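You operate a simulated robot arm through the tools that you are given. There is no shell and no other tool.

Carry out the task below with a simulated robot arm. There is one attempt and no reset: what you move stays moved.

Task
Click both flange nuts up with the wrench that the yellow sign names.
Fine: the raised brass nut can be spun down with the fingers; pull each till the ring turns green, no further; lay the wrench back.

It is judged by the outcome, as a careful person would: the job done as asked, and still so three seconds after it is handed in. It fails if anything else is knocked over, pushed out of place, dropped, spilled or broken.

Robot
A 6-joint arm with a fingered hand, fixed in place. Base frame: the origin is on the floor under the middle of its stand, x ahead of it, y to its left, z up. Lengths are in cm, angles in degrees, forces in N, time in s.
With the tool pointing down near the work surface it reaches from about 30 to 70 cm from the base axis. Its first joint turns from -166.0 to 166.0 degrees. Payload 4 kg.
The tool frame sits at the grasp point between the pads (the TCP): z along the fingers, y along the line on which they close. The tips reach 2.2 cm beyond it. The gripper opens to 11.2 cm; its body begins 6 cm behind the TCP. The gripper is a hand of 4 fingers: y runs from the thumb to the fingers, the wrist lies at [0, 0, -21.8] in the tool frame, and closing takes about 1.5 s.
Orientation is that of the tool frame in the base frame, as a unit quaternion [w, x, y, z]. With the fingers straight down and closing along the base's y, the tool's x points along the base's -x, its y along +y and its z along -z.

Tools
- The arm moves only by the tool nudge_tool. Its argument "plan" is a list of rows, each a list of 6 numbers: the shift along the base's x, y, z in cm, then the turn, a rotation vector about the base's x, y, z in degrees. In form: [[x, y, z, rx, ry, rz], ...]. A call has 1 to 20 rows; each row is the pose to reach, as a shift and turn from the pose commanded when the call began. "gripper" is the closure, from 0 (fully open) to 1 (shut), set as the call begins (left out, the last holds). Rows are played at 5 a second. More than 5 cm and 8.6 degrees between two rows, or a gripper value outside its range, and nothing of the call is played. Where a pose cannot be reached the arm comes as near as it can. A force on the tool above 50 N (or 10 N above the force at the start of the call, whichever is more), or a blocked arm, ends the call early, and 0.2 s more pass. The fingers move at their own pace (about 4.5 cm/s each) and stop on an object; they squeeze with about 30 N. The grip force told is the motor's: it shows also when the fingers shut on nothing. Time passes only in rows, and 0.2 s behind the last, so rows that repeat a pose let the fingers close. It gives the time, the measured TCP pose, the force on the tool (base axes), the opening and the grip force at its end, in the units of the frame above (readings bear some noise), with the torque about the TCP (base axes, N m) and any sound that the robot's microphone picked up, and new pictures: "views" is both (left out), scene, wrist or none.
- Cameras (640 x 400 px; columns grow to the right, rows downward): "scene" is fixed at [4.83, -50.06, 149.58]; the picture's right is [0.67, -0.74, 0.00], its down [-0.42, -0.38, -0.82] and it looks along [0.61, 0.55, -0.57] (base axes); focal length 360 px, centre (320, 200). "wrist" rides on the gripper at [6.9, 0.4, -8.3] in the tool frame; the picture's right is [-0.06, 1.00, 0.00], its down [-0.77, -0.05, -0.64] and it looks along [-0.64, -0.04, 0.77] (tool axes); focal length 243 px, centre (320, 200). There is no depth. A picture from a camera that has moved, and an enlarged one, comes with that camera's place and axes in the base frame and with its lens.
- finger_targets(finger1, finger2, finger3, thumb_bend): sets how far each is bent, from 0 (flat) to 1 (curled in); at 0.3 the hand is open as for a grip, at 0.7 the pads meet at the TCP. One left out holds its place. A second passes; each finger stops where it meets its share of the squeeze, and holds until it gets a number again. A gripper value or a shape takes the hand back. It gives what a move gives, with no picture; readings hold the bend of each and the force on the fingers (four entries, about 0 where the hand has none), thumb and palm.
- grasp_type(shape): the hand has 4 fingers and takes this shape, open, in about a second: jaw (thumb against the fingers, like two jaws); tri (thumb and two fingers); tip (a fingertip pinch); poke (one finger out to press); point (the index stretched); flat (the hand flat); cup (the hand cupped); fist (a fist). The gripper value then closes the fingers along that shape, each until it touches; the sizes above hold for jaw. It gives what a move gives, with no picture.
- close_up(camera, box): a new picture of the part [left, top, right, bottom] of that camera's present view, enlarged. It takes no simulated time.
- sign_off(): hands the job in; it is judged then, once.

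Places have to be worked out from the pictures, the camera data and where the tool is seen. Open the gripper and draw the arm clear of the work before you hand the job in, unless the task says otherwise.

The tools are called after ">>>" as name(argument=value, ...) on one line, values as JSON. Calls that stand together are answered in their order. nudge_tool: Moves the arm, as the interface text tells. Its arguments: {"type":"object","properties":{"plan":{"type":"array","items":{"type":"array","items":{"type":"number"}}},"gripper":{"type":"number"},"views":{"type":"string","enum":["both","scene","wrist","none"]}},"required":["plan"]} The other tools are called the same way: grasp_type (shape) gives the hand a shape; finger_targets (finger1, finger2, finger3, thumb_bend) moves the fingers one by one; close_up (camera, box) takes an enlarged picture of a part of a camera's view; sign_off () hands the job in.

At the start:

```text
t: 0.0
ee_pos: [38.53, -10.4, 121.03]
orientation: [0.0, 0.0, 1.0, 0.0]
wrist_force: [0.1, -0.2, -0.3]
torque: [-0.03, -0.02, 0.01]
finger_gap: 11.2
grip_force: 0.1
shape: jaw
bend: [0.3, 0.3, 0.3, 0.3]
finger forces: [0.0, 0.0, 0.0, 0.0, 0.1, 0.0]
```

scene: 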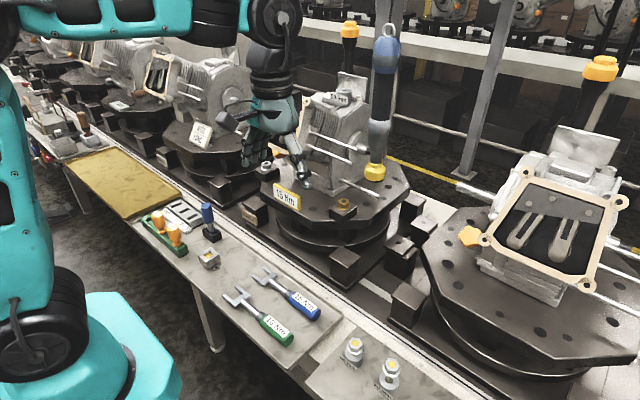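
wrist: 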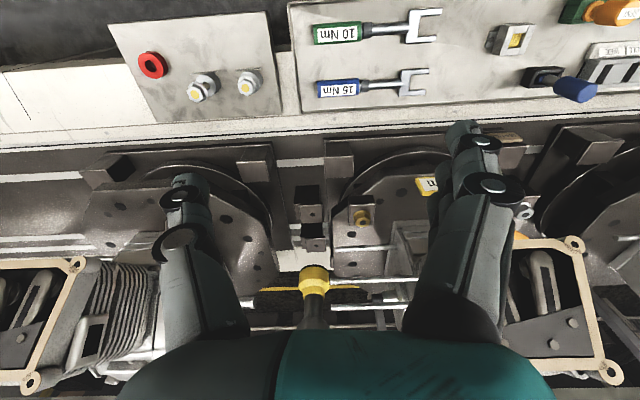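

The scene shows two wrenches (green and blue handles) on the bench, a yellow sign on the turntable and a panel with two nuts. I take close-ups to read the sign and the labels before anything moves.

>>> close_up(camera="scene", box=[240, 150, 400, 250])

>>> close_up(camera="scene", box=[200, 240, 440, 400])

>>> close_up(camera="wrist", box=[100, 0, 460, 130])

>>> close_up(camera="wrist", box=[320, 120, 560, 280])

```text
4.00 times, centred on (320, 200) of scene
camera zoom: at [4.83, -50.06, 149.58], right [0.67, -0.74, 0.0], down [-0.42, -0.38, -0.82], along [0.61, 0.55, -0.57], focal length 1439 px, centre (320, 200)
```

zoom: 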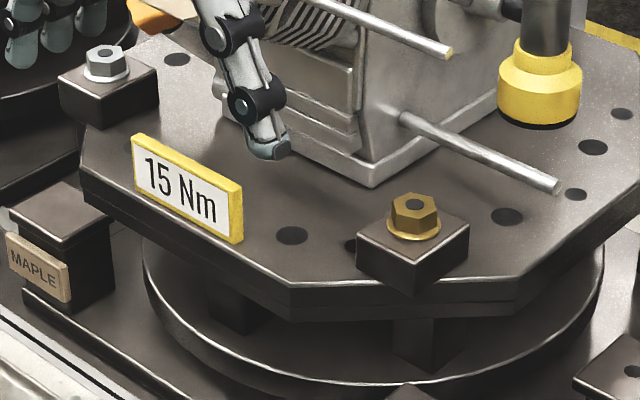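

```text
2.50 times, centred on (320, 320) of scene
camera zoom: at [4.83, -50.06, 149.58], right [0.67, -0.74, 0.0], down [-0.42, -0.38, -0.82], along [0.61, 0.55, -0.57], focal length 899 px, centre (320, -100)
```

zoom: 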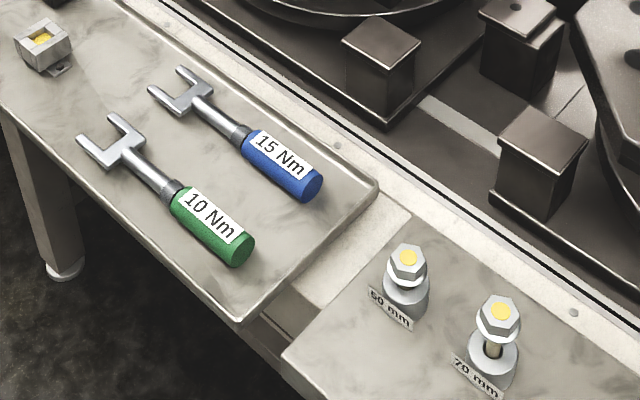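

```text
1.78 times, centred on (280, 65) of wrist
camera zoom: at [31.68, -10.06, 129.33], right [0.06, 1.0, 0.0], down [0.77, -0.05, 0.64], along [0.64, -0.04, -0.77], focal length 431 px, centre (391, 440)
```

zoom: 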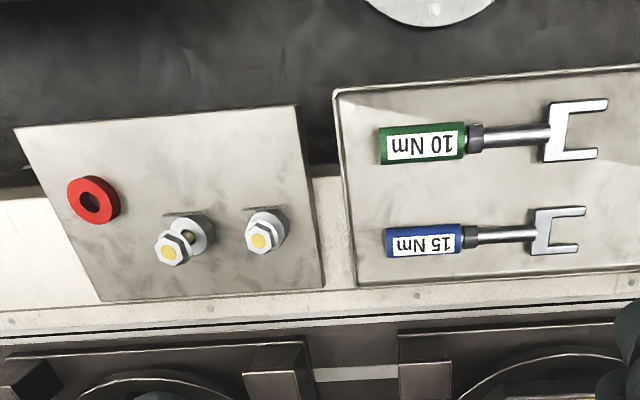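

```text
2.50 times, centred on (440, 200) of wrist
camera zoom: at [31.68, -10.06, 129.33], right [0.06, 1.0, 0.0], down [0.77, -0.05, 0.64], along [0.64, -0.04, -0.77], focal length 606 px, centre (20, 200)
```

zoom: 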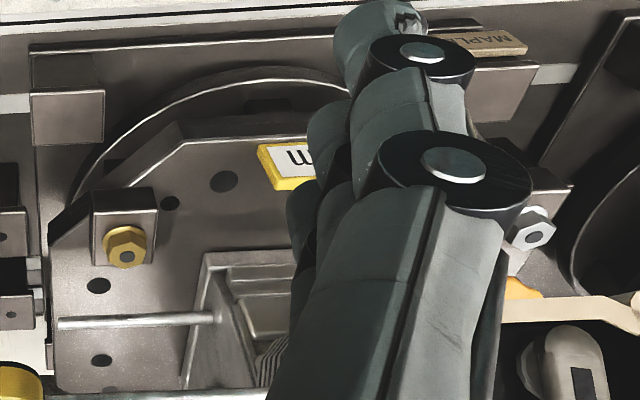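

The yellow sign reads 15 Nm, which is the blue wrench. Next I need to find which nuts are the flange nuts, so I zoom in on the plate at lower right and on the nuts by the turntable.

>>> close_up(camera="scene", box=[320, 325, 440, 400])

>>> close_up(camera="wrist", box=[120, 40, 280, 140])

>>> close_up(camera="scene", box=[130, 190, 290, 290])

>>> close_up(camera="scene", box=[215, 255, 335, 355])

>>> close_up(camera="scene", box=[400, 150, 640, 300])

```text
5.33 times, centred on (380, 362) of scene
camera zoom: at [4.83, -50.06, 149.58], right [0.67, -0.74, 0.0], down [-0.42, -0.38, -0.82], along [0.61, 0.55, -0.57], focal length 1918 px, centre (0, -667)
```

zoom: 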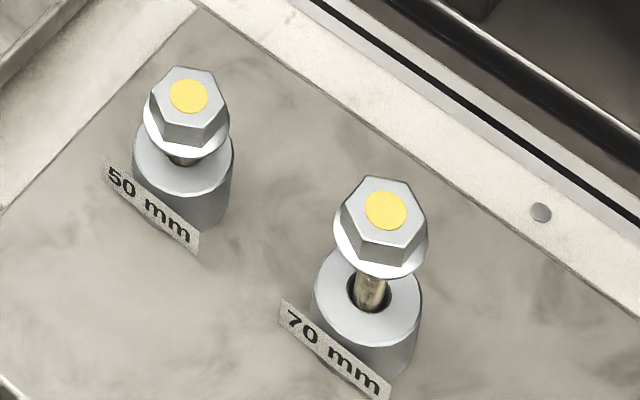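

```text
4.00 times, centred on (200, 90) of wrist
camera zoom: at [31.68, -10.06, 129.33], right [0.06, 1.0, 0.0], down [0.77, -0.05, 0.64], along [0.64, -0.04, -0.77], focal length 970 px, centre (800, 640)
```

zoom: 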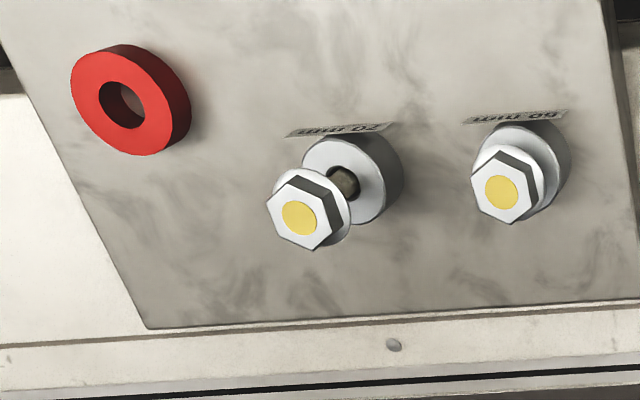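

```text
4.00 times, centred on (210, 240) of scene
camera zoom: at [4.83, -50.06, 149.58], right [0.67, -0.74, 0.0], down [-0.42, -0.38, -0.82], along [0.61, 0.55, -0.57], focal length 1439 px, centre (760, 40)
```

zoom: 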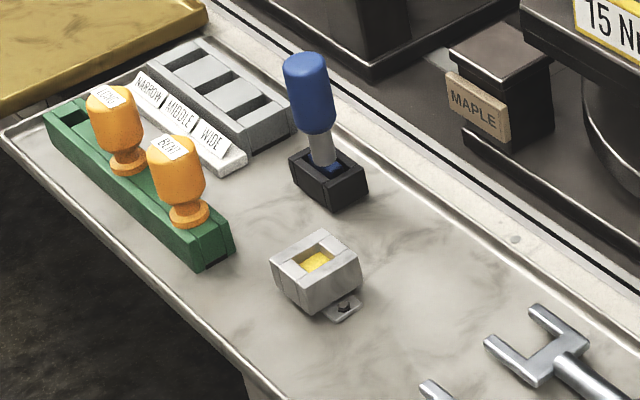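

```text
4.00 times, centred on (275, 305) of scene
camera zoom: at [4.83, -50.06, 149.58], right [0.67, -0.74, 0.0], down [-0.42, -0.38, -0.82], along [0.61, 0.55, -0.57], focal length 1439 px, centre (500, -220)
```

zoom: 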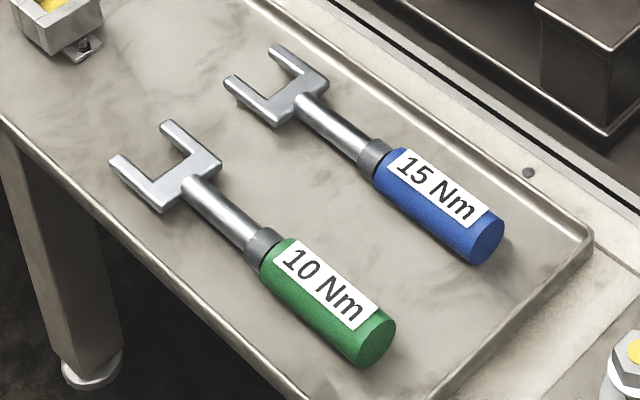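

```text
2.67 times, centred on (520, 225) of scene
camera zoom: at [4.83, -50.06, 149.58], right [0.67, -0.74, 0.0], down [-0.42, -0.38, -0.82], along [0.61, 0.55, -0.57], focal length 959 px, centre (-213, 133)
```

zoom: 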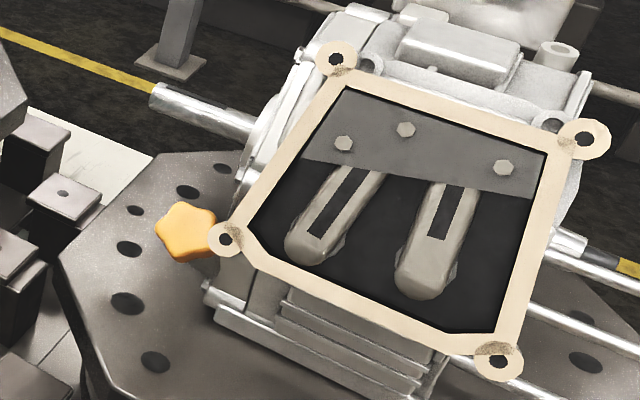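

The flange nuts look like the brass nut and the grey nut on blocks at the front corners of the turntable. By triangulation they are near (65, -4, 96) and (65, 26.6, 96). I zoom in closer on both.

>>> close_up(camera="scene", box=[323, 188, 363, 228])

>>> close_up(camera="scene", box=[245, 150, 285, 190])

>>> close_up(camera="wrist", box=[340, 180, 390, 240])

>>> close_up(camera="wrist", box=[495, 180, 555, 240])

```text
10.00 times, centred on (343, 208) of scene
camera zoom: at [4.83, -50.06, 149.58], right [0.67, -0.74, 0.0], down [-0.42, -0.38, -0.82], along [0.61, 0.55, -0.57], focal length 3597 px, centre (90, 120)
```

zoom: 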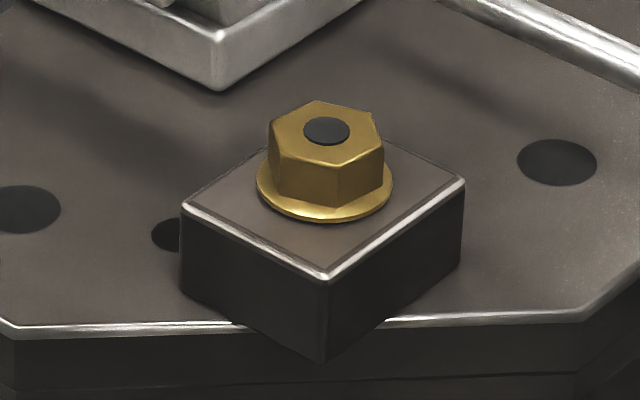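

```text
10.00 times, centred on (265, 170) of scene
camera zoom: at [4.83, -50.06, 149.58], right [0.67, -0.74, 0.0], down [-0.42, -0.38, -0.82], along [0.61, 0.55, -0.57], focal length 3597 px, centre (870, 500)
```

zoom: 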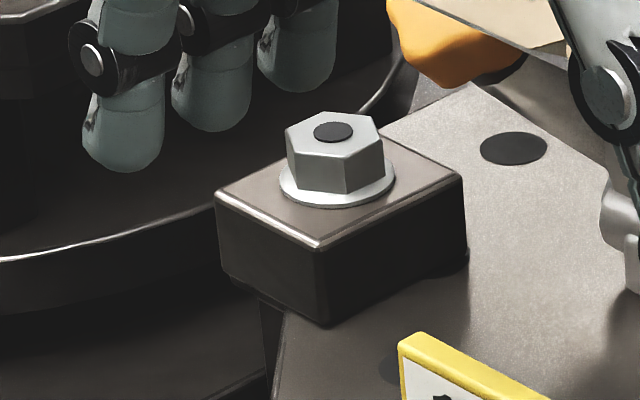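

```text
6.67 times, centred on (365, 210) of wrist
camera zoom: at [31.68, -10.06, 129.33], right [0.06, 1.0, 0.0], down [0.77, -0.05, 0.64], along [0.64, -0.04, -0.77], focal length 1618 px, centre (20, 133)
```

zoom: 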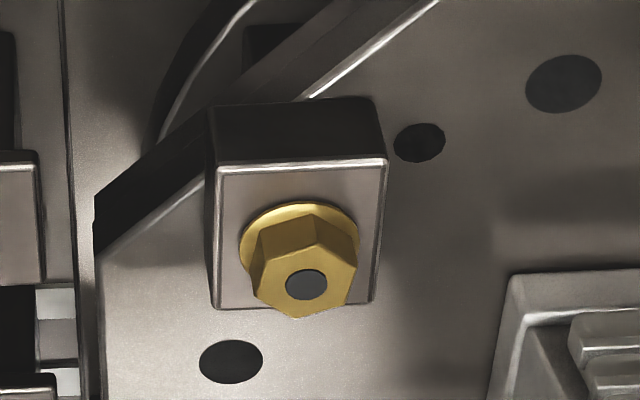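

```text
6.67 times, centred on (525, 210) of wrist
camera zoom: at [31.68, -10.06, 129.33], right [0.06, 1.0, 0.0], down [0.77, -0.05, 0.64], along [0.64, -0.04, -0.77], focal length 1618 px, centre (-1047, 133)
```

zoom: 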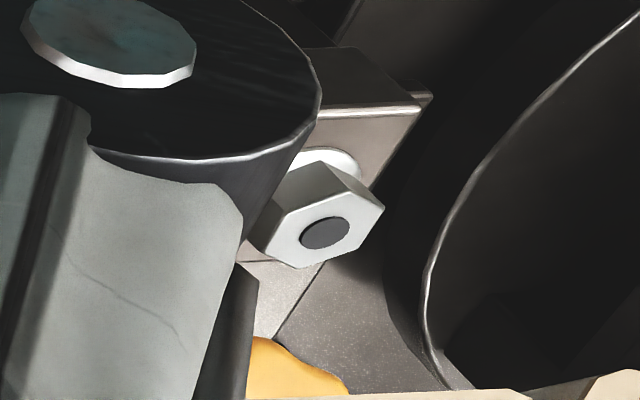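

Both nuts sit on blocks at the turntable's front corners. I move the open hand forward to about (50, -4, 112), still well above the bench, so the wrist camera can see the brass nut up close.

>>> nudge_tool(plan=[[3, 1.6, -2, 0, 0, 0], [6, 3.2, -4, 0, 0, 0], [9, 4.8, -6.5, 0, 0, 0], [11.5, 6.4, -9, 0, 0, 0], [11.5, 6.4, -9, 0, 0, 0]])

```text
t: 1.2
ee_pos: [49.94, -3.98, 111.75]
orientation: [0.001, 0.0, 1.0, 0.0]
wrist_force: [-0.5, 0.0, -0.5]
torque: [-0.02, -0.01, -0.01]
finger_gap: 11.2
grip_force: 0.1
shape: jaw
bend: [0.3, 0.3, 0.3, 0.3]
finger forces: [0.0, 0.0, 0.0, 0.0, 0.1, 0.0]
camera wrist: at [42.99, -3.59, 120.07], right [0.06, 1.0, 0.0], down [0.77, -0.05, 0.64], along [0.64, -0.04, -0.77], focal length 243 px, centre (320, 200)
```

scene: 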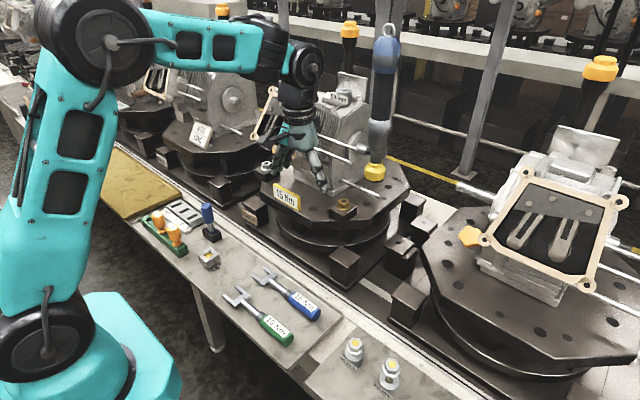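
wrist: 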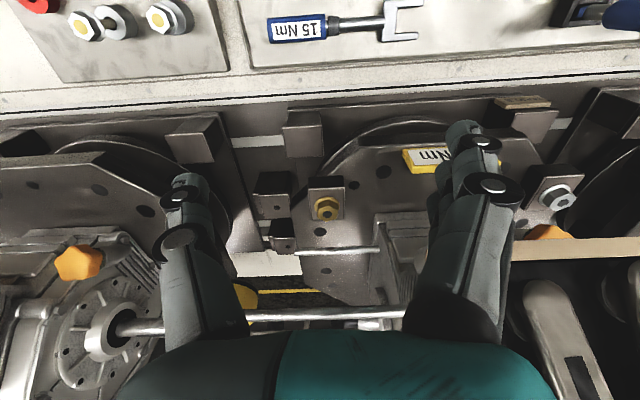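

The brass nut is close to the wrist picture's centre, and the grey nut is visible at (557, 195). I zoom in on both.

>>> close_up(camera="wrist", box=[296, 170, 360, 230])

>>> close_up(camera="wrist", box=[520, 160, 584, 220])

>>> close_up(camera="wrist", box=[250, 0, 450, 120])

>>> close_up(camera="scene", box=[328, 190, 360, 220])

```text
6.67 times, centred on (328, 200) of wrist
camera zoom: at [42.99, -3.59, 120.07], right [0.06, 1.0, 0.0], down [0.77, -0.05, 0.64], along [0.64, -0.04, -0.77], focal length 1618 px, centre (267, 200)
```

zoom: 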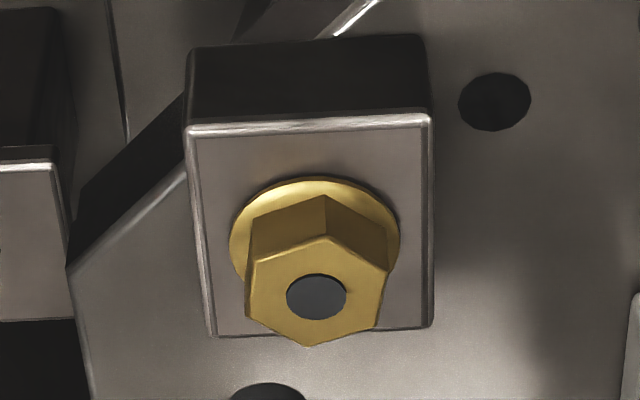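

```text
6.67 times, centred on (552, 190) of wrist
camera zoom: at [42.99, -3.59, 120.07], right [0.06, 1.0, 0.0], down [0.77, -0.05, 0.64], along [0.64, -0.04, -0.77], focal length 1618 px, centre (-1227, 267)
```

zoom: 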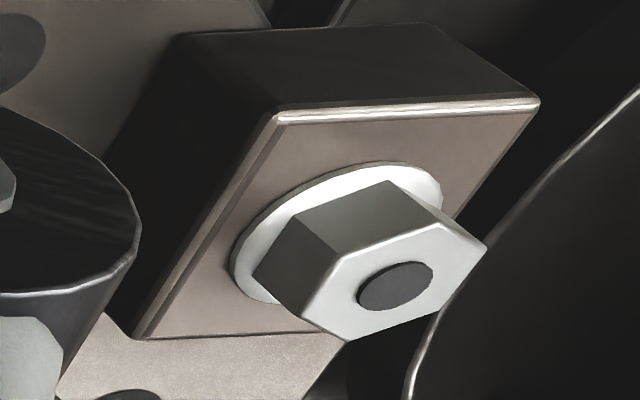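

```text
3.20 times, centred on (350, 60) of wrist
camera zoom: at [42.99, -3.59, 120.07], right [0.06, 1.0, 0.0], down [0.77, -0.05, 0.64], along [0.64, -0.04, -0.77], focal length 776 px, centre (224, 648)
```

zoom: 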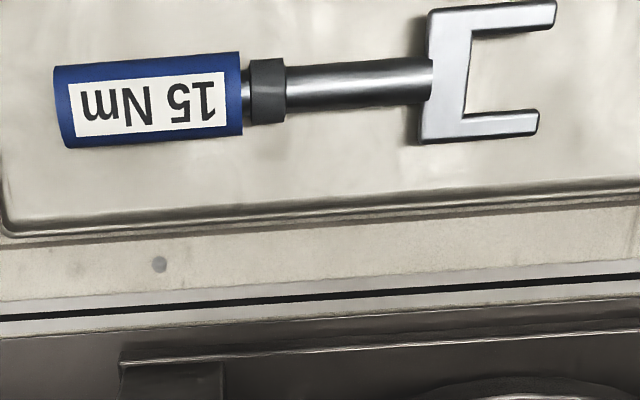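

```text
13.33 times, centred on (344, 205) of scene
camera zoom: at [4.83, -50.06, 149.58], right [0.67, -0.74, 0.0], down [-0.42, -0.38, -0.82], along [0.61, 0.55, -0.57], focal length 4796 px, centre (0, 133)
```

zoom: 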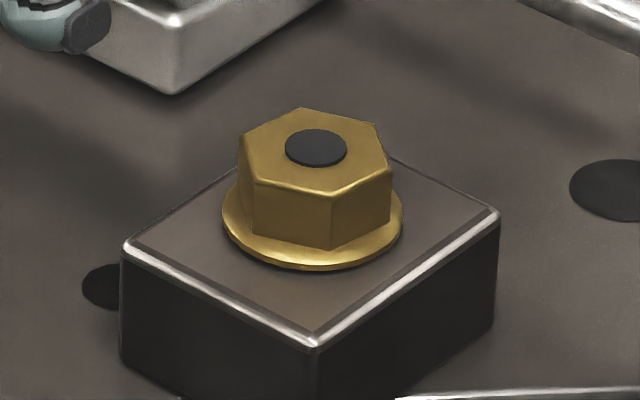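

From both cameras the brass nut's top centre is at about (65.0, -4.0, 96.7) and its block top at about z 94.7. The grey nut is near (65, 26, 96.6). I tilt the hand 40° so the wrist camera looks nearly level and shows whether there is a gap under the brass nut.

>>> nudge_tool(plan=[[0, 0, -1.8, 0, -7, 0], [0, 0, -3.6, 0, -14, 0], [0, 0, -5.4, 0, -21, 0], [0, 0, -7.2, 0, -28, 0], [0, 0, -9, 0, -35, 0], [0, 0, -11, 0, -41, 0], [0, 0, -11, 0, -41, 0]])

```text
t: 2.8
ee_pos: [50.13, -4.07, 100.75]
orientation: [0.349, 0.0, 0.937, 0.0]
wrist_force: [-0.1, 0.6, 0.2]
torque: [-0.02, -0.01, -0.01]
finger_gap: 11.19
grip_force: 0.1
shape: jaw
bend: [0.3, 0.3, 0.3, 0.3]
finger forces: [0.1, 0.1, 0.0, 0.1, 0.1, 0.1]
camera wrist: at [39.42, -3.64, 102.5], right [0.05, 1.0, 0.04], down [0.16, -0.05, 0.99], along [0.99, -0.04, -0.16], focal length 243 px, centre (320, 200)
```

scene: 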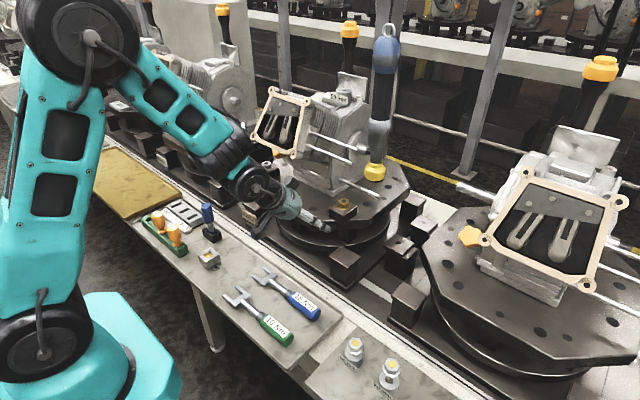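
wrist: 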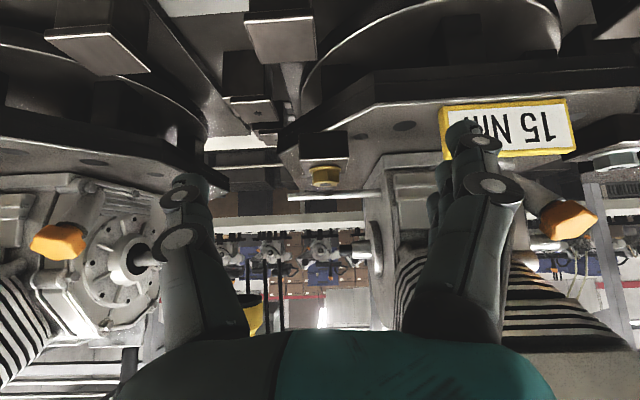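

Now the camera is almost level, with the picture upside-down. I zoom in on the brass nut and the grey nut to compare the gaps.

>>> close_up(camera="wrist", box=[295, 155, 359, 195])

>>> close_up(camera="wrist", box=[576, 130, 640, 170])

>>> close_up(camera="wrist", box=[420, 80, 600, 190])

```text
10.00 times, centred on (327, 175) of wrist
camera zoom: at [39.42, -3.64, 102.5], right [0.05, 1.0, 0.04], down [0.16, -0.05, 0.99], along [0.99, -0.04, -0.16], focal length 2426 px, centre (250, 450)
```

zoom: 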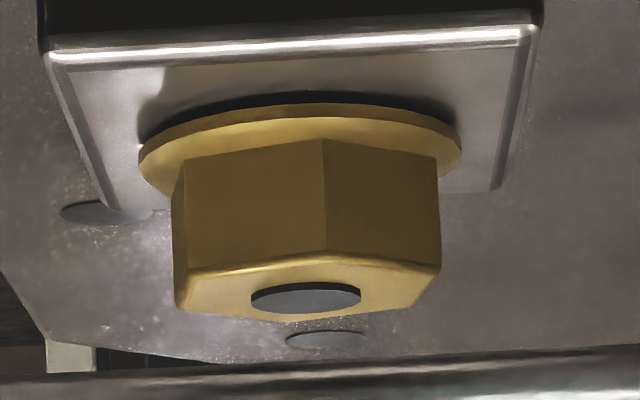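

```text
10.00 times, centred on (608, 150) of wrist
camera zoom: at [39.42, -3.64, 102.5], right [0.05, 1.0, 0.04], down [0.16, -0.05, 0.99], along [0.99, -0.04, -0.16], focal length 2426 px, centre (-2560, 700)
```

zoom: 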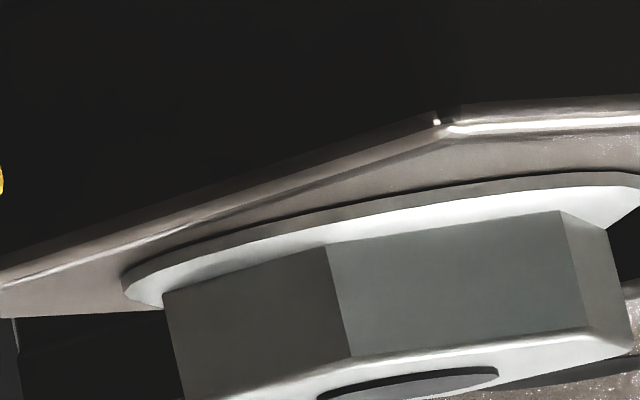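

```text
3.56 times, centred on (510, 135) of wrist
camera zoom: at [39.42, -3.64, 102.5], right [0.05, 1.0, 0.04], down [0.16, -0.05, 0.99], along [0.99, -0.04, -0.16], focal length 863 px, centre (-356, 431)
```

zoom: 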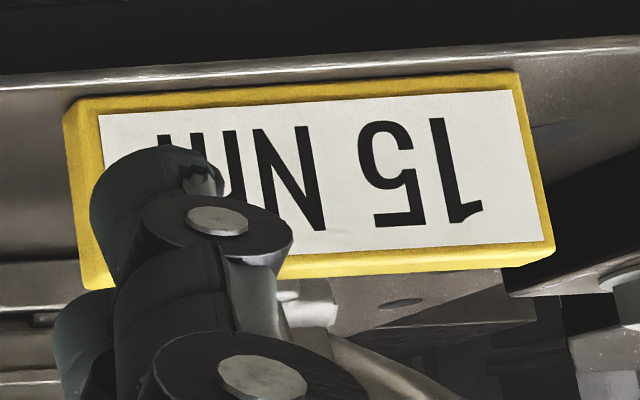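

The brass nut stands about 3 mm proud of its block, while the grey one looks seated. Before bringing the hand over the brass nut, I check the rods and the gearbox near it.

>>> close_up(camera="scene", box=[240, 80, 400, 230])

>>> close_up(camera="wrist", box=[240, 120, 440, 240])

```text
2.67 times, centred on (320, 155) of scene
camera zoom: at [4.83, -50.06, 149.58], right [0.67, -0.74, 0.0], down [-0.42, -0.38, -0.82], along [0.61, 0.55, -0.57], focal length 959 px, centre (320, 320)
```

zoom: 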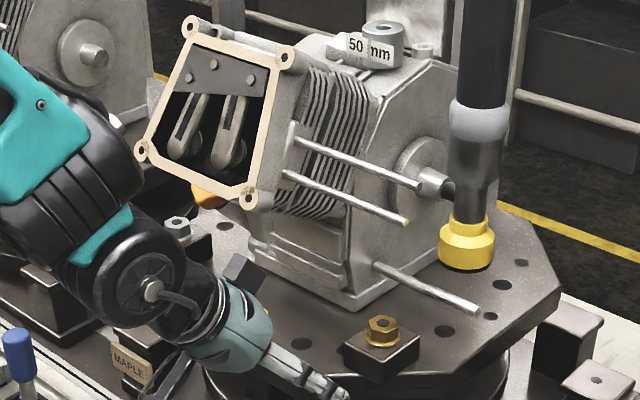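

```text
3.20 times, centred on (340, 180) of wrist
camera zoom: at [39.42, -3.64, 102.5], right [0.05, 1.0, 0.04], down [0.16, -0.05, 0.99], along [0.99, -0.04, -0.16], focal length 776 px, centre (256, 264)
```

zoom: 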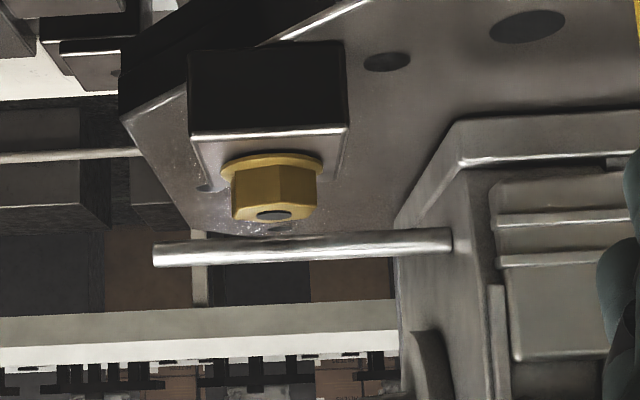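

Two upper rods stick out from the gearbox toward -y and could lie over the brass nut, so I must locate them before putting the hand there. I go back up and square the hand for a clear view of them.

>>> nudge_tool(plan=[[-1, -1, 3.5, 0, 7, 0], [-2, -2, 7, 0, 14, 0], [-3, -3, 10.5, 0, 21, 0], [-4, -4, 14, 0, 28, 0], [-5, -5, 17.5, 0, 35, 0], [-6, -6, 21, 0, 41, 0], [-6, -6, 21, 0, 41, 0]])

```text
t: 4.4
ee_pos: [44.03, -10.01, 121.93]
orientation: [0.0, -0.001, 1.0, 0.0]
wrist_force: [0.1, -1.0, -0.4]
torque: [-0.01, 0.01, 0.03]
finger_gap: 11.17
grip_force: 0.0
shape: jaw
bend: [0.3, 0.3, 0.3, 0.3]
finger forces: [0.0, 0.1, 0.0, 0.1, 0.1, 0.0]
camera wrist: at [37.21, -9.58, 130.23], right [0.06, 1.0, 0.0], down [0.77, -0.05, 0.64], along [0.64, -0.04, -0.77], focal length 243 px, centre (320, 200)
```

scene: 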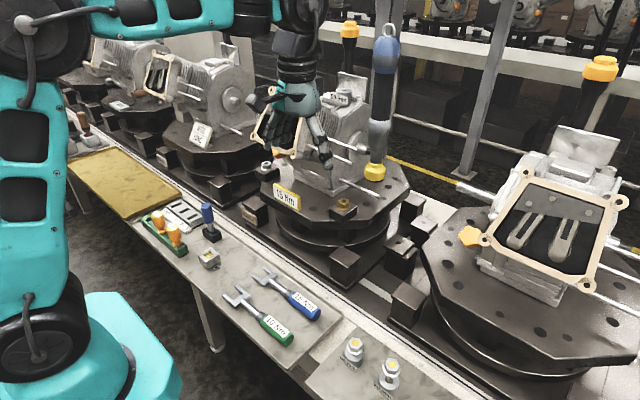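
wrist: 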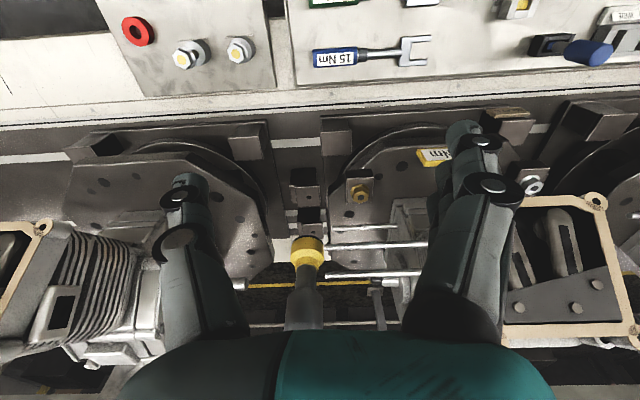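

>>> close_up(camera="wrist", box=[280, 160, 460, 340])

>>> close_up(camera="wrist", box=[440, 100, 640, 350])

>>> close_up(camera="scene", box=[300, 80, 400, 220])

```text
2.22 times, centred on (370, 250) of wrist
camera zoom: at [37.21, -9.58, 130.23], right [0.06, 1.0, 0.0], down [0.77, -0.05, 0.64], along [0.64, -0.04, -0.77], focal length 539 px, centre (209, 89)
```

zoom: 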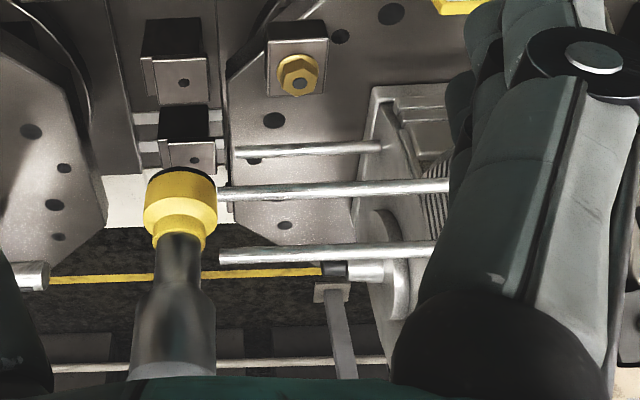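

```text
1.60 times, centred on (540, 225) of wrist
camera zoom: at [37.21, -9.58, 130.23], right [0.06, 1.0, 0.0], down [0.77, -0.05, 0.64], along [0.64, -0.04, -0.77], focal length 388 px, centre (-32, 160)
```

zoom: 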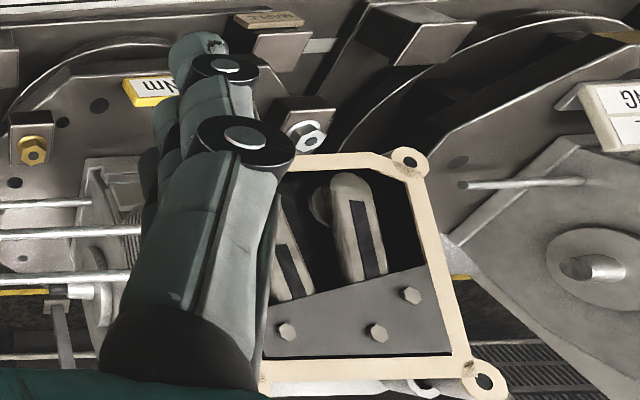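

```text
2.86 times, centred on (350, 150) of scene
camera zoom: at [4.83, -50.06, 149.58], right [0.67, -0.74, 0.0], down [-0.42, -0.38, -0.82], along [0.61, 0.55, -0.57], focal length 1028 px, centre (234, 343)
```

zoom: 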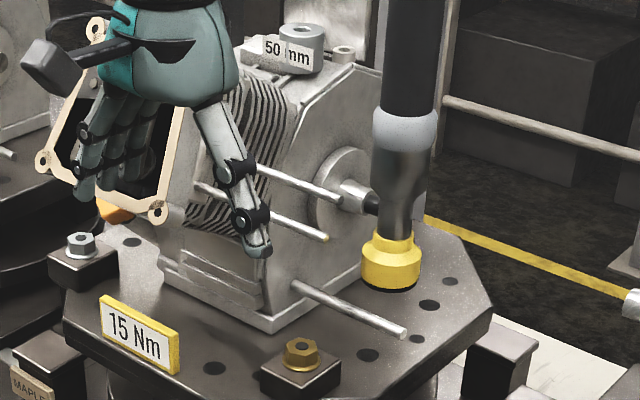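

From two views, the upper rods run along y at about (58.5, z 113) and (60.2, z 115), ending near y = -10.6. The gearbox's tilted frame overhangs at x≈52–59, so over the brass nut there is little room straight above. I look at the poke and tip hand shapes in free space before choosing how to spin the nut.

>>> grasp_type(shape="poke")

>>> close_up(camera="scene", box=[220, 60, 380, 200])

>>> close_up(camera="wrist", box=[100, 60, 560, 400])

>>> grasp_type(shape="tip")

>>> close_up(camera="scene", box=[220, 60, 380, 200])

>>> close_up(camera="wrist", box=[100, 60, 560, 400])

```text
t: 5.3
ee_pos: [44.05, -9.94, 121.9]
orientation: [0.0, 0.0, 1.0, 0.0]
wrist_force: [-0.3, -0.7, -0.3]
torque: [0.02, 0.01, 0.03]
finger_gap: 0.0
grip_force: 0.1
shape: poke
bend: [1.0, 1.0, 1.0, 0.47]
finger forces: [0.0, 0.0, 0.1, 0.0, 0.0, 0.1]
```

```text
2.86 times, centred on (300, 130) of scene
camera zoom: at [4.83, -50.06, 149.58], right [0.67, -0.74, 0.0], down [-0.42, -0.38, -0.82], along [0.61, 0.55, -0.57], focal length 1028 px, centre (377, 400)
```

zoom: 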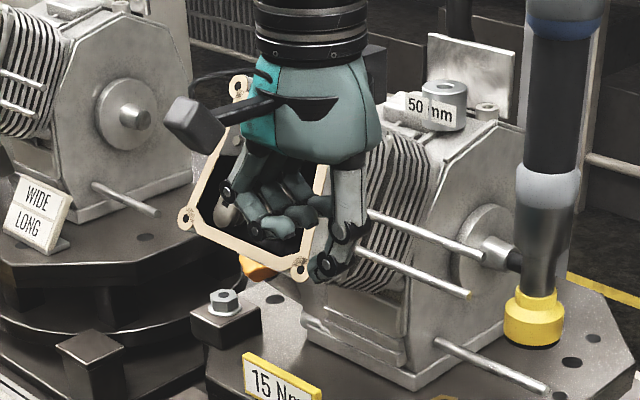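

```text
1.18 times, centred on (330, 230) of wrist
camera zoom: at [37.21, -9.57, 130.19], right [0.06, 1.0, 0.0], down [0.77, -0.05, 0.64], along [0.64, -0.04, -0.77], focal length 285 px, centre (308, 165)
```

zoom: 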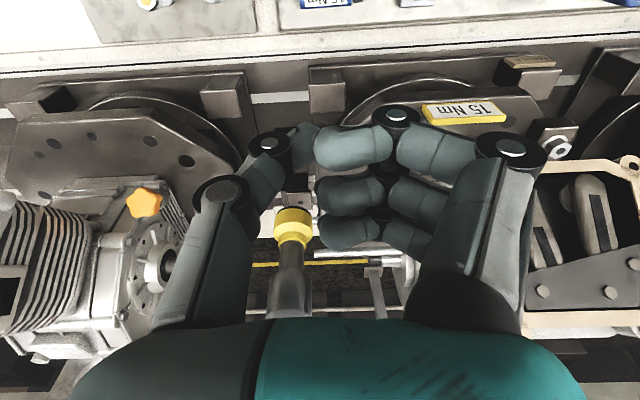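

```text
t: 6.2
ee_pos: [44.21, -9.97, 121.96]
orientation: [0.0, -0.001, 1.0, 0.0]
wrist_force: [-0.6, 0.5, -0.3]
torque: [0.0, -0.01, -0.02]
finger_gap: 11.21
grip_force: 0.0
shape: tip
bend: [0.03, 0.3, 0.03, 0.3]
finger forces: [0.1, 0.0, 0.1, 0.0, 0.0, 0.0]
```

```text
2.86 times, centred on (300, 130) of scene
camera zoom: at [4.83, -50.06, 149.58], right [0.67, -0.74, 0.0], down [-0.42, -0.38, -0.82], along [0.61, 0.55, -0.57], focal length 1028 px, centre (377, 400)
```

zoom: 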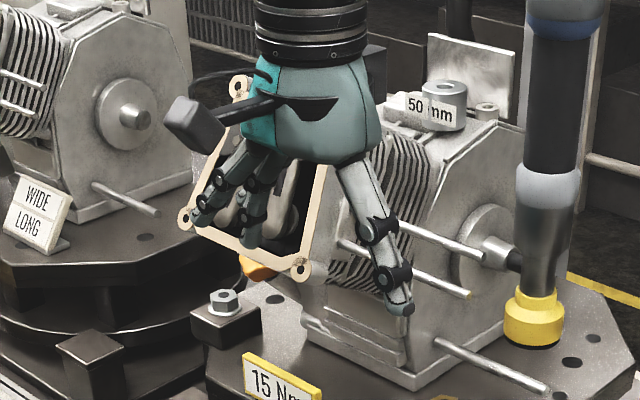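

```text
1.18 times, centred on (330, 230) of wrist
camera zoom: at [37.21, -9.57, 130.19], right [0.06, 1.0, 0.0], down [0.77, -0.05, 0.64], along [0.64, -0.04, -0.77], focal length 285 px, centre (308, 165)
```

zoom: 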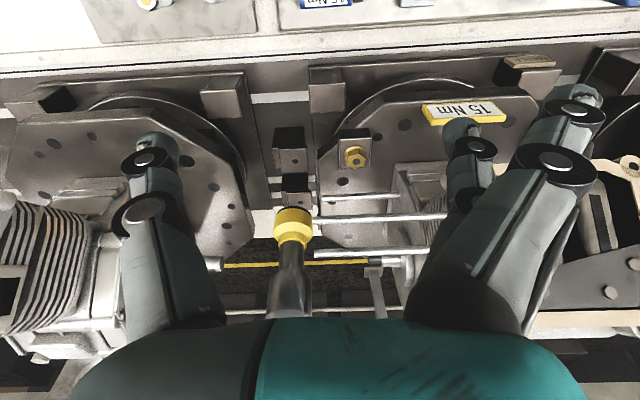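

In the "tip" shape finger 2 works against the thumb; "poke" uses the thumb. I'll spin the raised nut with an ordinary jaw grip, the hand leaning slightly away from the rods and coming in from the -y side. First I return to the jaw shape, move to y = -18 and turn the wrist +110° about z, all in free space.

>>> grasp_type(shape="jaw")

>>> nudge_tool(plan=[[0, -0.6, 0, 0, 0, 7.8], [0, -1.2, 0, 0, 0, 15.7], [0, -1.8, 0, 0, 0, 23.6], [0, -2.4, 0, 0, 0, 31.4], [0, -3, 0, 0, 0, 39.3], [0, -3.6, 0, 0, 0, 47.1], [0, -4.2, 0, 0, 0, 55], [0, -4.8, 0, 0, 0, 62.9], [0, -5.4, 0, 0, 0, 70.7], [0, -6, 0, 0, 0, 78.6], [0, -6.6, 0, 0, 0, 86.4], [0, -7.2, 0, 0, 0, 94.3], [0, -7.8, 0, 0, 0, 102], [0, -8, 0, 0, 0, 110], [0, -8, 0, 0, 0, 110]], gripper=0.35)

```text
t: 7.1
ee_pos: [44.11, -10.02, 121.93]
orientation: [0.0, -0.001, 1.0, -0.001]
wrist_force: [-0.3, 0.1, 0.6]
torque: [0.04, 0.0, -0.01]
finger_gap: 11.2
grip_force: 0.0
shape: jaw
bend: [0.3, 0.3, 0.3, 0.3]
finger forces: [0.0, 0.1, 0.1, 0.0, 0.1, 0.1]
```

```text
t: 10.3
ee_pos: [44.19, -18.19, 122.03]
orientation: [0.0, 0.819, -0.574, -0.001]
wrist_force: [0.3, 0.3, 0.1]
torque: [-0.01, 0.01, -0.03]
finger_gap: 7.33
grip_force: 0.1
shape: jaw
bend: [0.7, 0.7, 0.7, 0.67]
finger forces: [0.0, 0.0, 0.0, 0.0, 0.0, 0.1]
out of reach, approached as far as the arm can: row 9, 10, 11, 12
camera wrist: at [46.13, -24.88, 130.31], right [-0.96, -0.28, 0.0], down [-0.22, 0.74, 0.64], along [-0.18, 0.62, -0.77], focal length 243 px, centre (320, 200)
```

scene: 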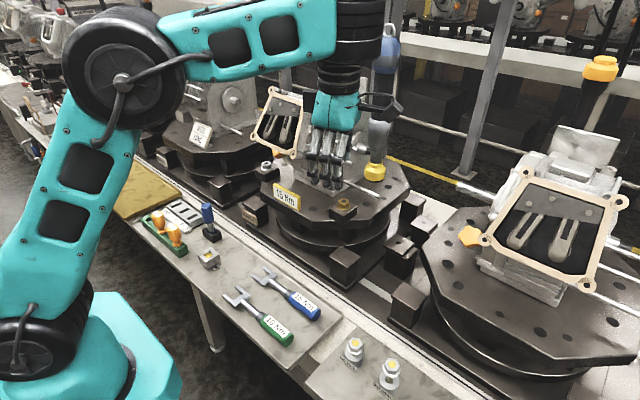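
wrist: 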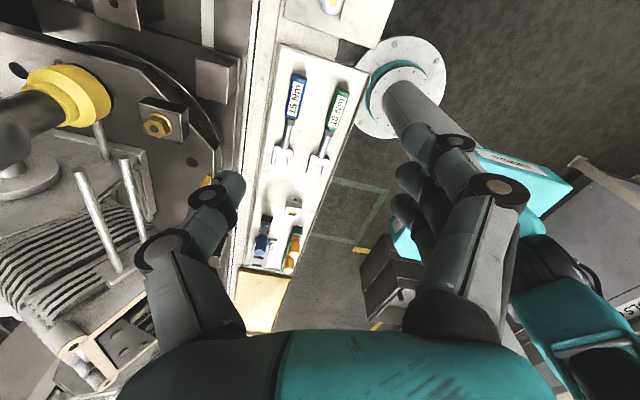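

The wrist went through its joint-6 dead zone (about 70–95° here), so strokes have to stay on the lower side of it. I turn back to +50°, which lines up with the brass nut's flats. Then I'll lean the hand.

>>> nudge_tool(plan=[[0, 0, 0, 0, 0, -7.5], [0, 0, 0, 0, 0, -15], [0, 0, 0, 0, 0, -22.5], [0, 0, 0, 0, 0, -30], [0, 0, 0, 0, 0, -37.5], [0, 0, 0, 0, 0, -45], [0, 0, 0, 0, 0, -52.5], [0, 0, 0, 0, 0, -60], [0, 0, 0, 0, 0, -60], [0, 0, 0, 0, 0, -60], [0, 0, 0, 0, 0, -60], [0, 0, 0, 0, 0, -60]], views="scene")

>>> nudge_tool(plan=[[0, 0, 0, 5, 1.7, 0], [0, 0, 0, 10, 3.4, 0], [0, 0, 0, 15, 5, 0], [0, 0, 0, 15, 5, 0]])

```text
t: 12.9
ee_pos: [44.06, -18.14, 122.09]
orientation: [0.001, -0.423, 0.906, 0.0]
wrist_force: [-0.1, 0.6, -0.3]
torque: [0.0, -0.01, -0.05]
finger_gap: 7.31
grip_force: 0.0
shape: jaw
bend: [0.7, 0.7, 0.7, 0.67]
finger forces: [0.1, 0.0, 0.0, 0.1, 0.0, 0.1]
```

scene: 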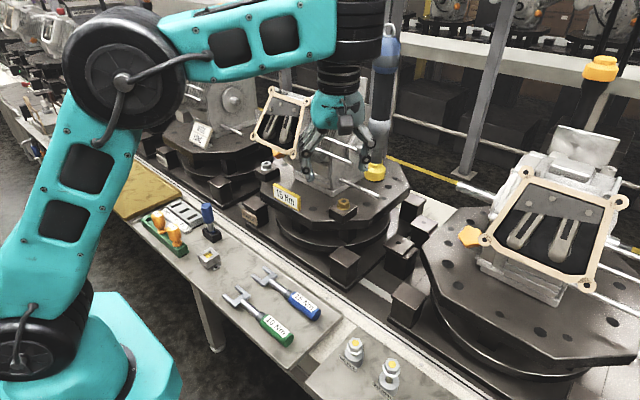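

```text
t: 13.9
ee_pos: [42.19, -19.43, 121.45]
orientation: [0.005, -0.422, 0.906, 0.039]
wrist_force: [0.0, 0.0, -0.4]
torque: [-0.01, -0.01, 0.0]
finger_gap: 7.32
grip_force: 0.0
shape: jaw
bend: [0.7, 0.7, 0.7, 0.67]
finger forces: [0.0, 0.0, 0.0, 0.1, 0.0, 0.1]
out of reach, approached as far as the arm can: row 1, 2, 3, 4
camera wrist: at [37.66, -24.97, 129.4], right [-0.72, 0.69, 0.07], down [0.55, 0.51, 0.67], along [0.42, 0.52, -0.74], focal length 243 px, centre (320, 200)
```

scene: 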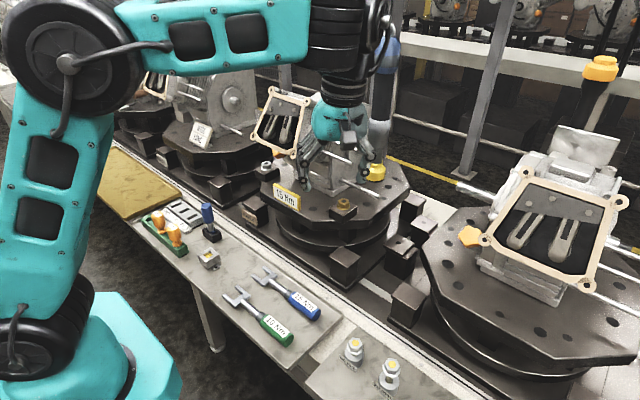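
wrist: 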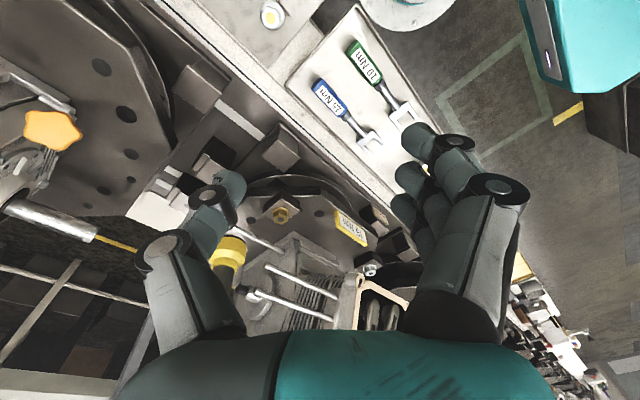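

The lean wasn't reachable at this height, probably because of a wrist bend limit with the forearm sloping up. I undo it, travel upright to about (66, -20) and go down to z 107, where the forearm slopes downward.

>>> nudge_tool(plan=[[0, 0, 0, -5, -1.7, 0], [0, 0, 0, -10, -3.4, 0], [0, 0, 0, -15, -5, 0], [0, 0, 0, -15, -5, 0]], views="none")

```text
t: 14.9
ee_pos: [45.23, -20.4, 125.6]
orientation: [-0.013, -0.42, 0.902, -0.097]
wrist_force: [0.5, 0.5, -0.4]
torque: [0.01, 0.0, -0.03]
finger_gap: 7.33
grip_force: 0.2
shape: jaw
bend: [0.7, 0.7, 0.7, 0.67]
finger forces: [0.0, 0.1, 0.0, 0.0, 0.0, 0.0]
out of reach, approached as far as the arm can: row 1, 2, 3, 4
```

The last call over-corrected, and the hand now leans about 11° the other way. I level it and turn back toward the nominal heading to get a clean arm configuration.

>>> nudge_tool(plan=[[-0.4, 0.8, -1.2, 3.6, 1.1, 0], [-0.8, 1.6, -2.4, 7.2, 2.2, 0], [-1.2, 2.4, -3.6, 10.7, 3.3, 0], [-1.2, 2.4, -3.6, 10.7, 3.3, 0], [-1.2, 2.4, -3.6, 10.7, 3.3, 0]], views="scene")

```text
t: 16.1
ee_pos: [44.03, -17.99, 121.95]
orientation: [0.002, -0.422, 0.906, -0.002]
wrist_force: [0.0, -0.1, 0.0]
torque: [0.0, 0.01, 0.01]
finger_gap: 7.31
grip_force: 0.1
shape: jaw
bend: [0.7, 0.7, 0.7, 0.67]
finger forces: [0.1, 0.0, 0.0, 0.0, 0.0, 0.0]
```

scene: 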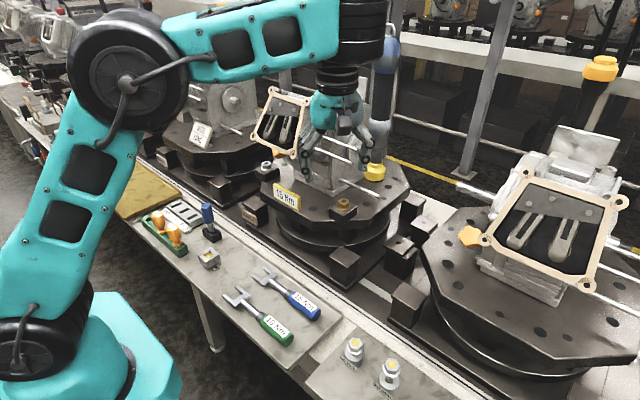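

Back to upright at (44, -18, 122) and reachable. I now travel at this height to (66, -20), beyond the rod ends, then lower to about z 108.

>>> nudge_tool(plan=[[4, -1, 0, 0, 0, 0], [8, -2, 0, 0, 0, 0], [12, -2, -1, 0, 0, 0], [16, -2, -2, 0, 0, 0], [20, -2, -3, 0, 0, 0], [22, -2, -6, 0, 0, 0], [22, -2, -10, 0, 0, 0], [22, -2, -14, 0, 0, 0], [22, -2, -14, 0, 0, 0]])

```text
t: 18.0
ee_pos: [64.79, -19.02, 107.96]
orientation: [0.002, -0.426, 0.905, -0.002]
wrist_force: [-6.3, 19.9, 1.3]
torque: [-1.98, -0.61, -1.59]
finger_gap: 7.31
grip_force: 0.1
shape: jaw
bend: [0.7, 0.7, 0.7, 0.67]
finger forces: [0.0, 0.1, 0.0, 0.0, 0.1, 0.0]
out of reach, approached as far as the arm can: row 4, 5, 6, 7, 8, 9
stopped in row 9: the force on the tool passed its limit at 61 N (the readings are from after the stop); the commanded pose is now the measured one
camera wrist: at [59.99, -24.04, 116.17], right [-0.73, 0.69, -0.01], down [0.52, 0.56, 0.64], along [0.45, 0.46, -0.77], focal length 243 px, centre (320, 200)
```

scene: 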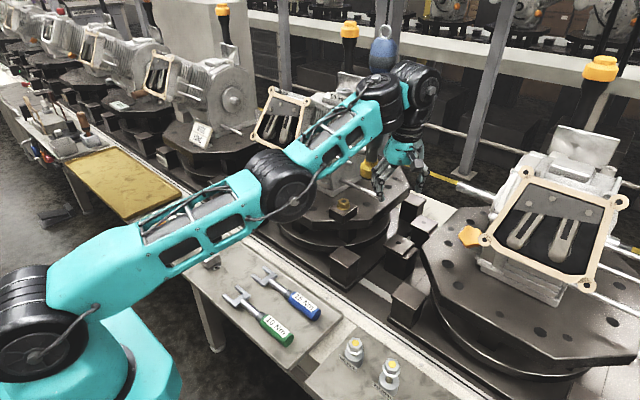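
wrist: 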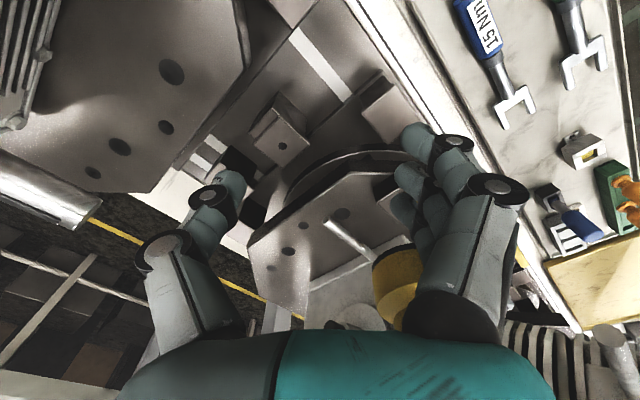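

The arm switched to an elbow-low posture during that move and a 61 N force stopped it. I check closely for contact before moving again.

>>> close_up(camera="scene", box=[240, 60, 480, 220])

>>> close_up(camera="scene", box=[340, 60, 460, 220])

>>> close_up(camera="wrist", box=[0, 0, 640, 400])

```text
2.50 times, centred on (360, 140) of scene
camera zoom: at [4.83, -50.06, 149.58], right [0.67, -0.74, 0.0], down [-0.42, -0.38, -0.82], along [0.61, 0.55, -0.57], focal length 899 px, centre (220, 350)
```

zoom: 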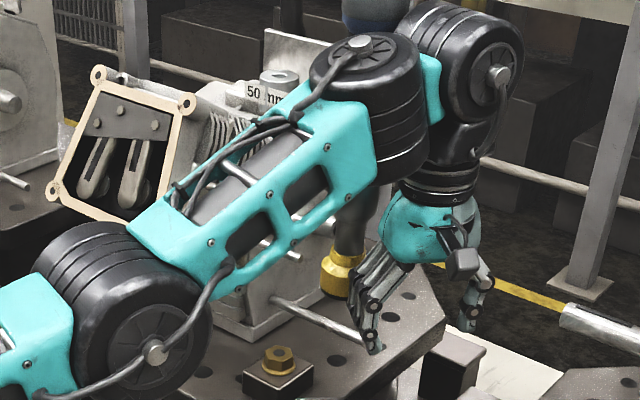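

```text
2.50 times, centred on (400, 140) of scene
camera zoom: at [4.83, -50.06, 149.58], right [0.67, -0.74, 0.0], down [-0.42, -0.38, -0.82], along [0.61, 0.55, -0.57], focal length 899 px, centre (120, 350)
```

zoom: 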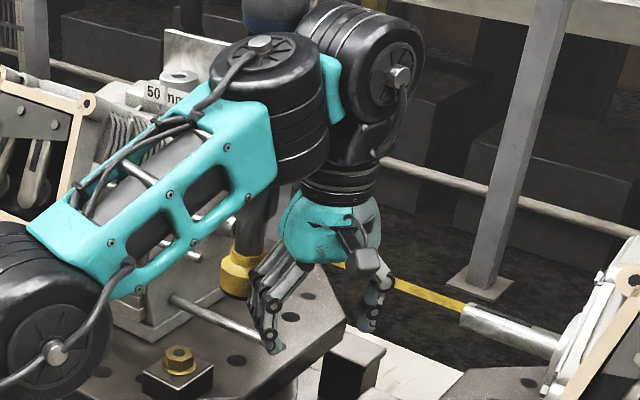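

```text
1.00 times, centred on (320, 200) of wrist (not enlarged: the box is as wide or as high as the picture)
camera zoom: at [59.99, -24.04, 116.17], right [-0.73, 0.69, -0.01], down [0.52, 0.56, 0.64], along [0.45, 0.46, -0.77], focal length 243 px, centre (320, 200)
```

zoom: 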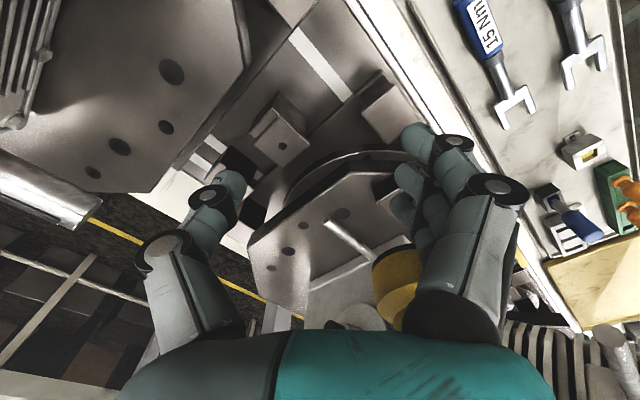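

I see no clear contact on the hand, so the force may come from the fast posture change. I hold still for a moment and read the force again.

>>> nudge_tool(plan=[[0, 0, 0, 0, 0, 0], [0, 0, 0, 0, 0, 0]], views="none")

```text
t: 18.6
ee_pos: [64.65, -19.04, 107.91]
orientation: [0.003, -0.426, 0.905, -0.003]
wrist_force: [-7.3, 32.2, 0.9]
torque: [-3.28, -0.62, -2.37]
finger_gap: 7.27
grip_force: 0.1
shape: jaw
bend: [0.7, 0.7, 0.7, 0.67]
finger forces: [0.1, 0.1, 0.1, 0.0, 0.1, 0.0]
```

There is a steady 32 N push in +y, acting about 10 cm above the TCP near the camera side of the hand. I back off 1 cm in +y to see whether it drops.

>>> nudge_tool(plan=[[0, 0.5, 0, 0, 0, 0], [0, 1, 0, 0, 0, 0]], views="none")

```text
t: 19.2
ee_pos: [64.92, -18.37, 107.88]
orientation: [0.002, -0.425, 0.905, -0.003]
wrist_force: [0.2, 0.1, 0.5]
torque: [-0.01, 0.01, -0.01]
finger_gap: 7.29
grip_force: 0.1
shape: jaw
bend: [0.7, 0.7, 0.7, 0.67]
finger forces: [0.0, 0.0, 0.1, 0.0, 0.0, 0.0]
```

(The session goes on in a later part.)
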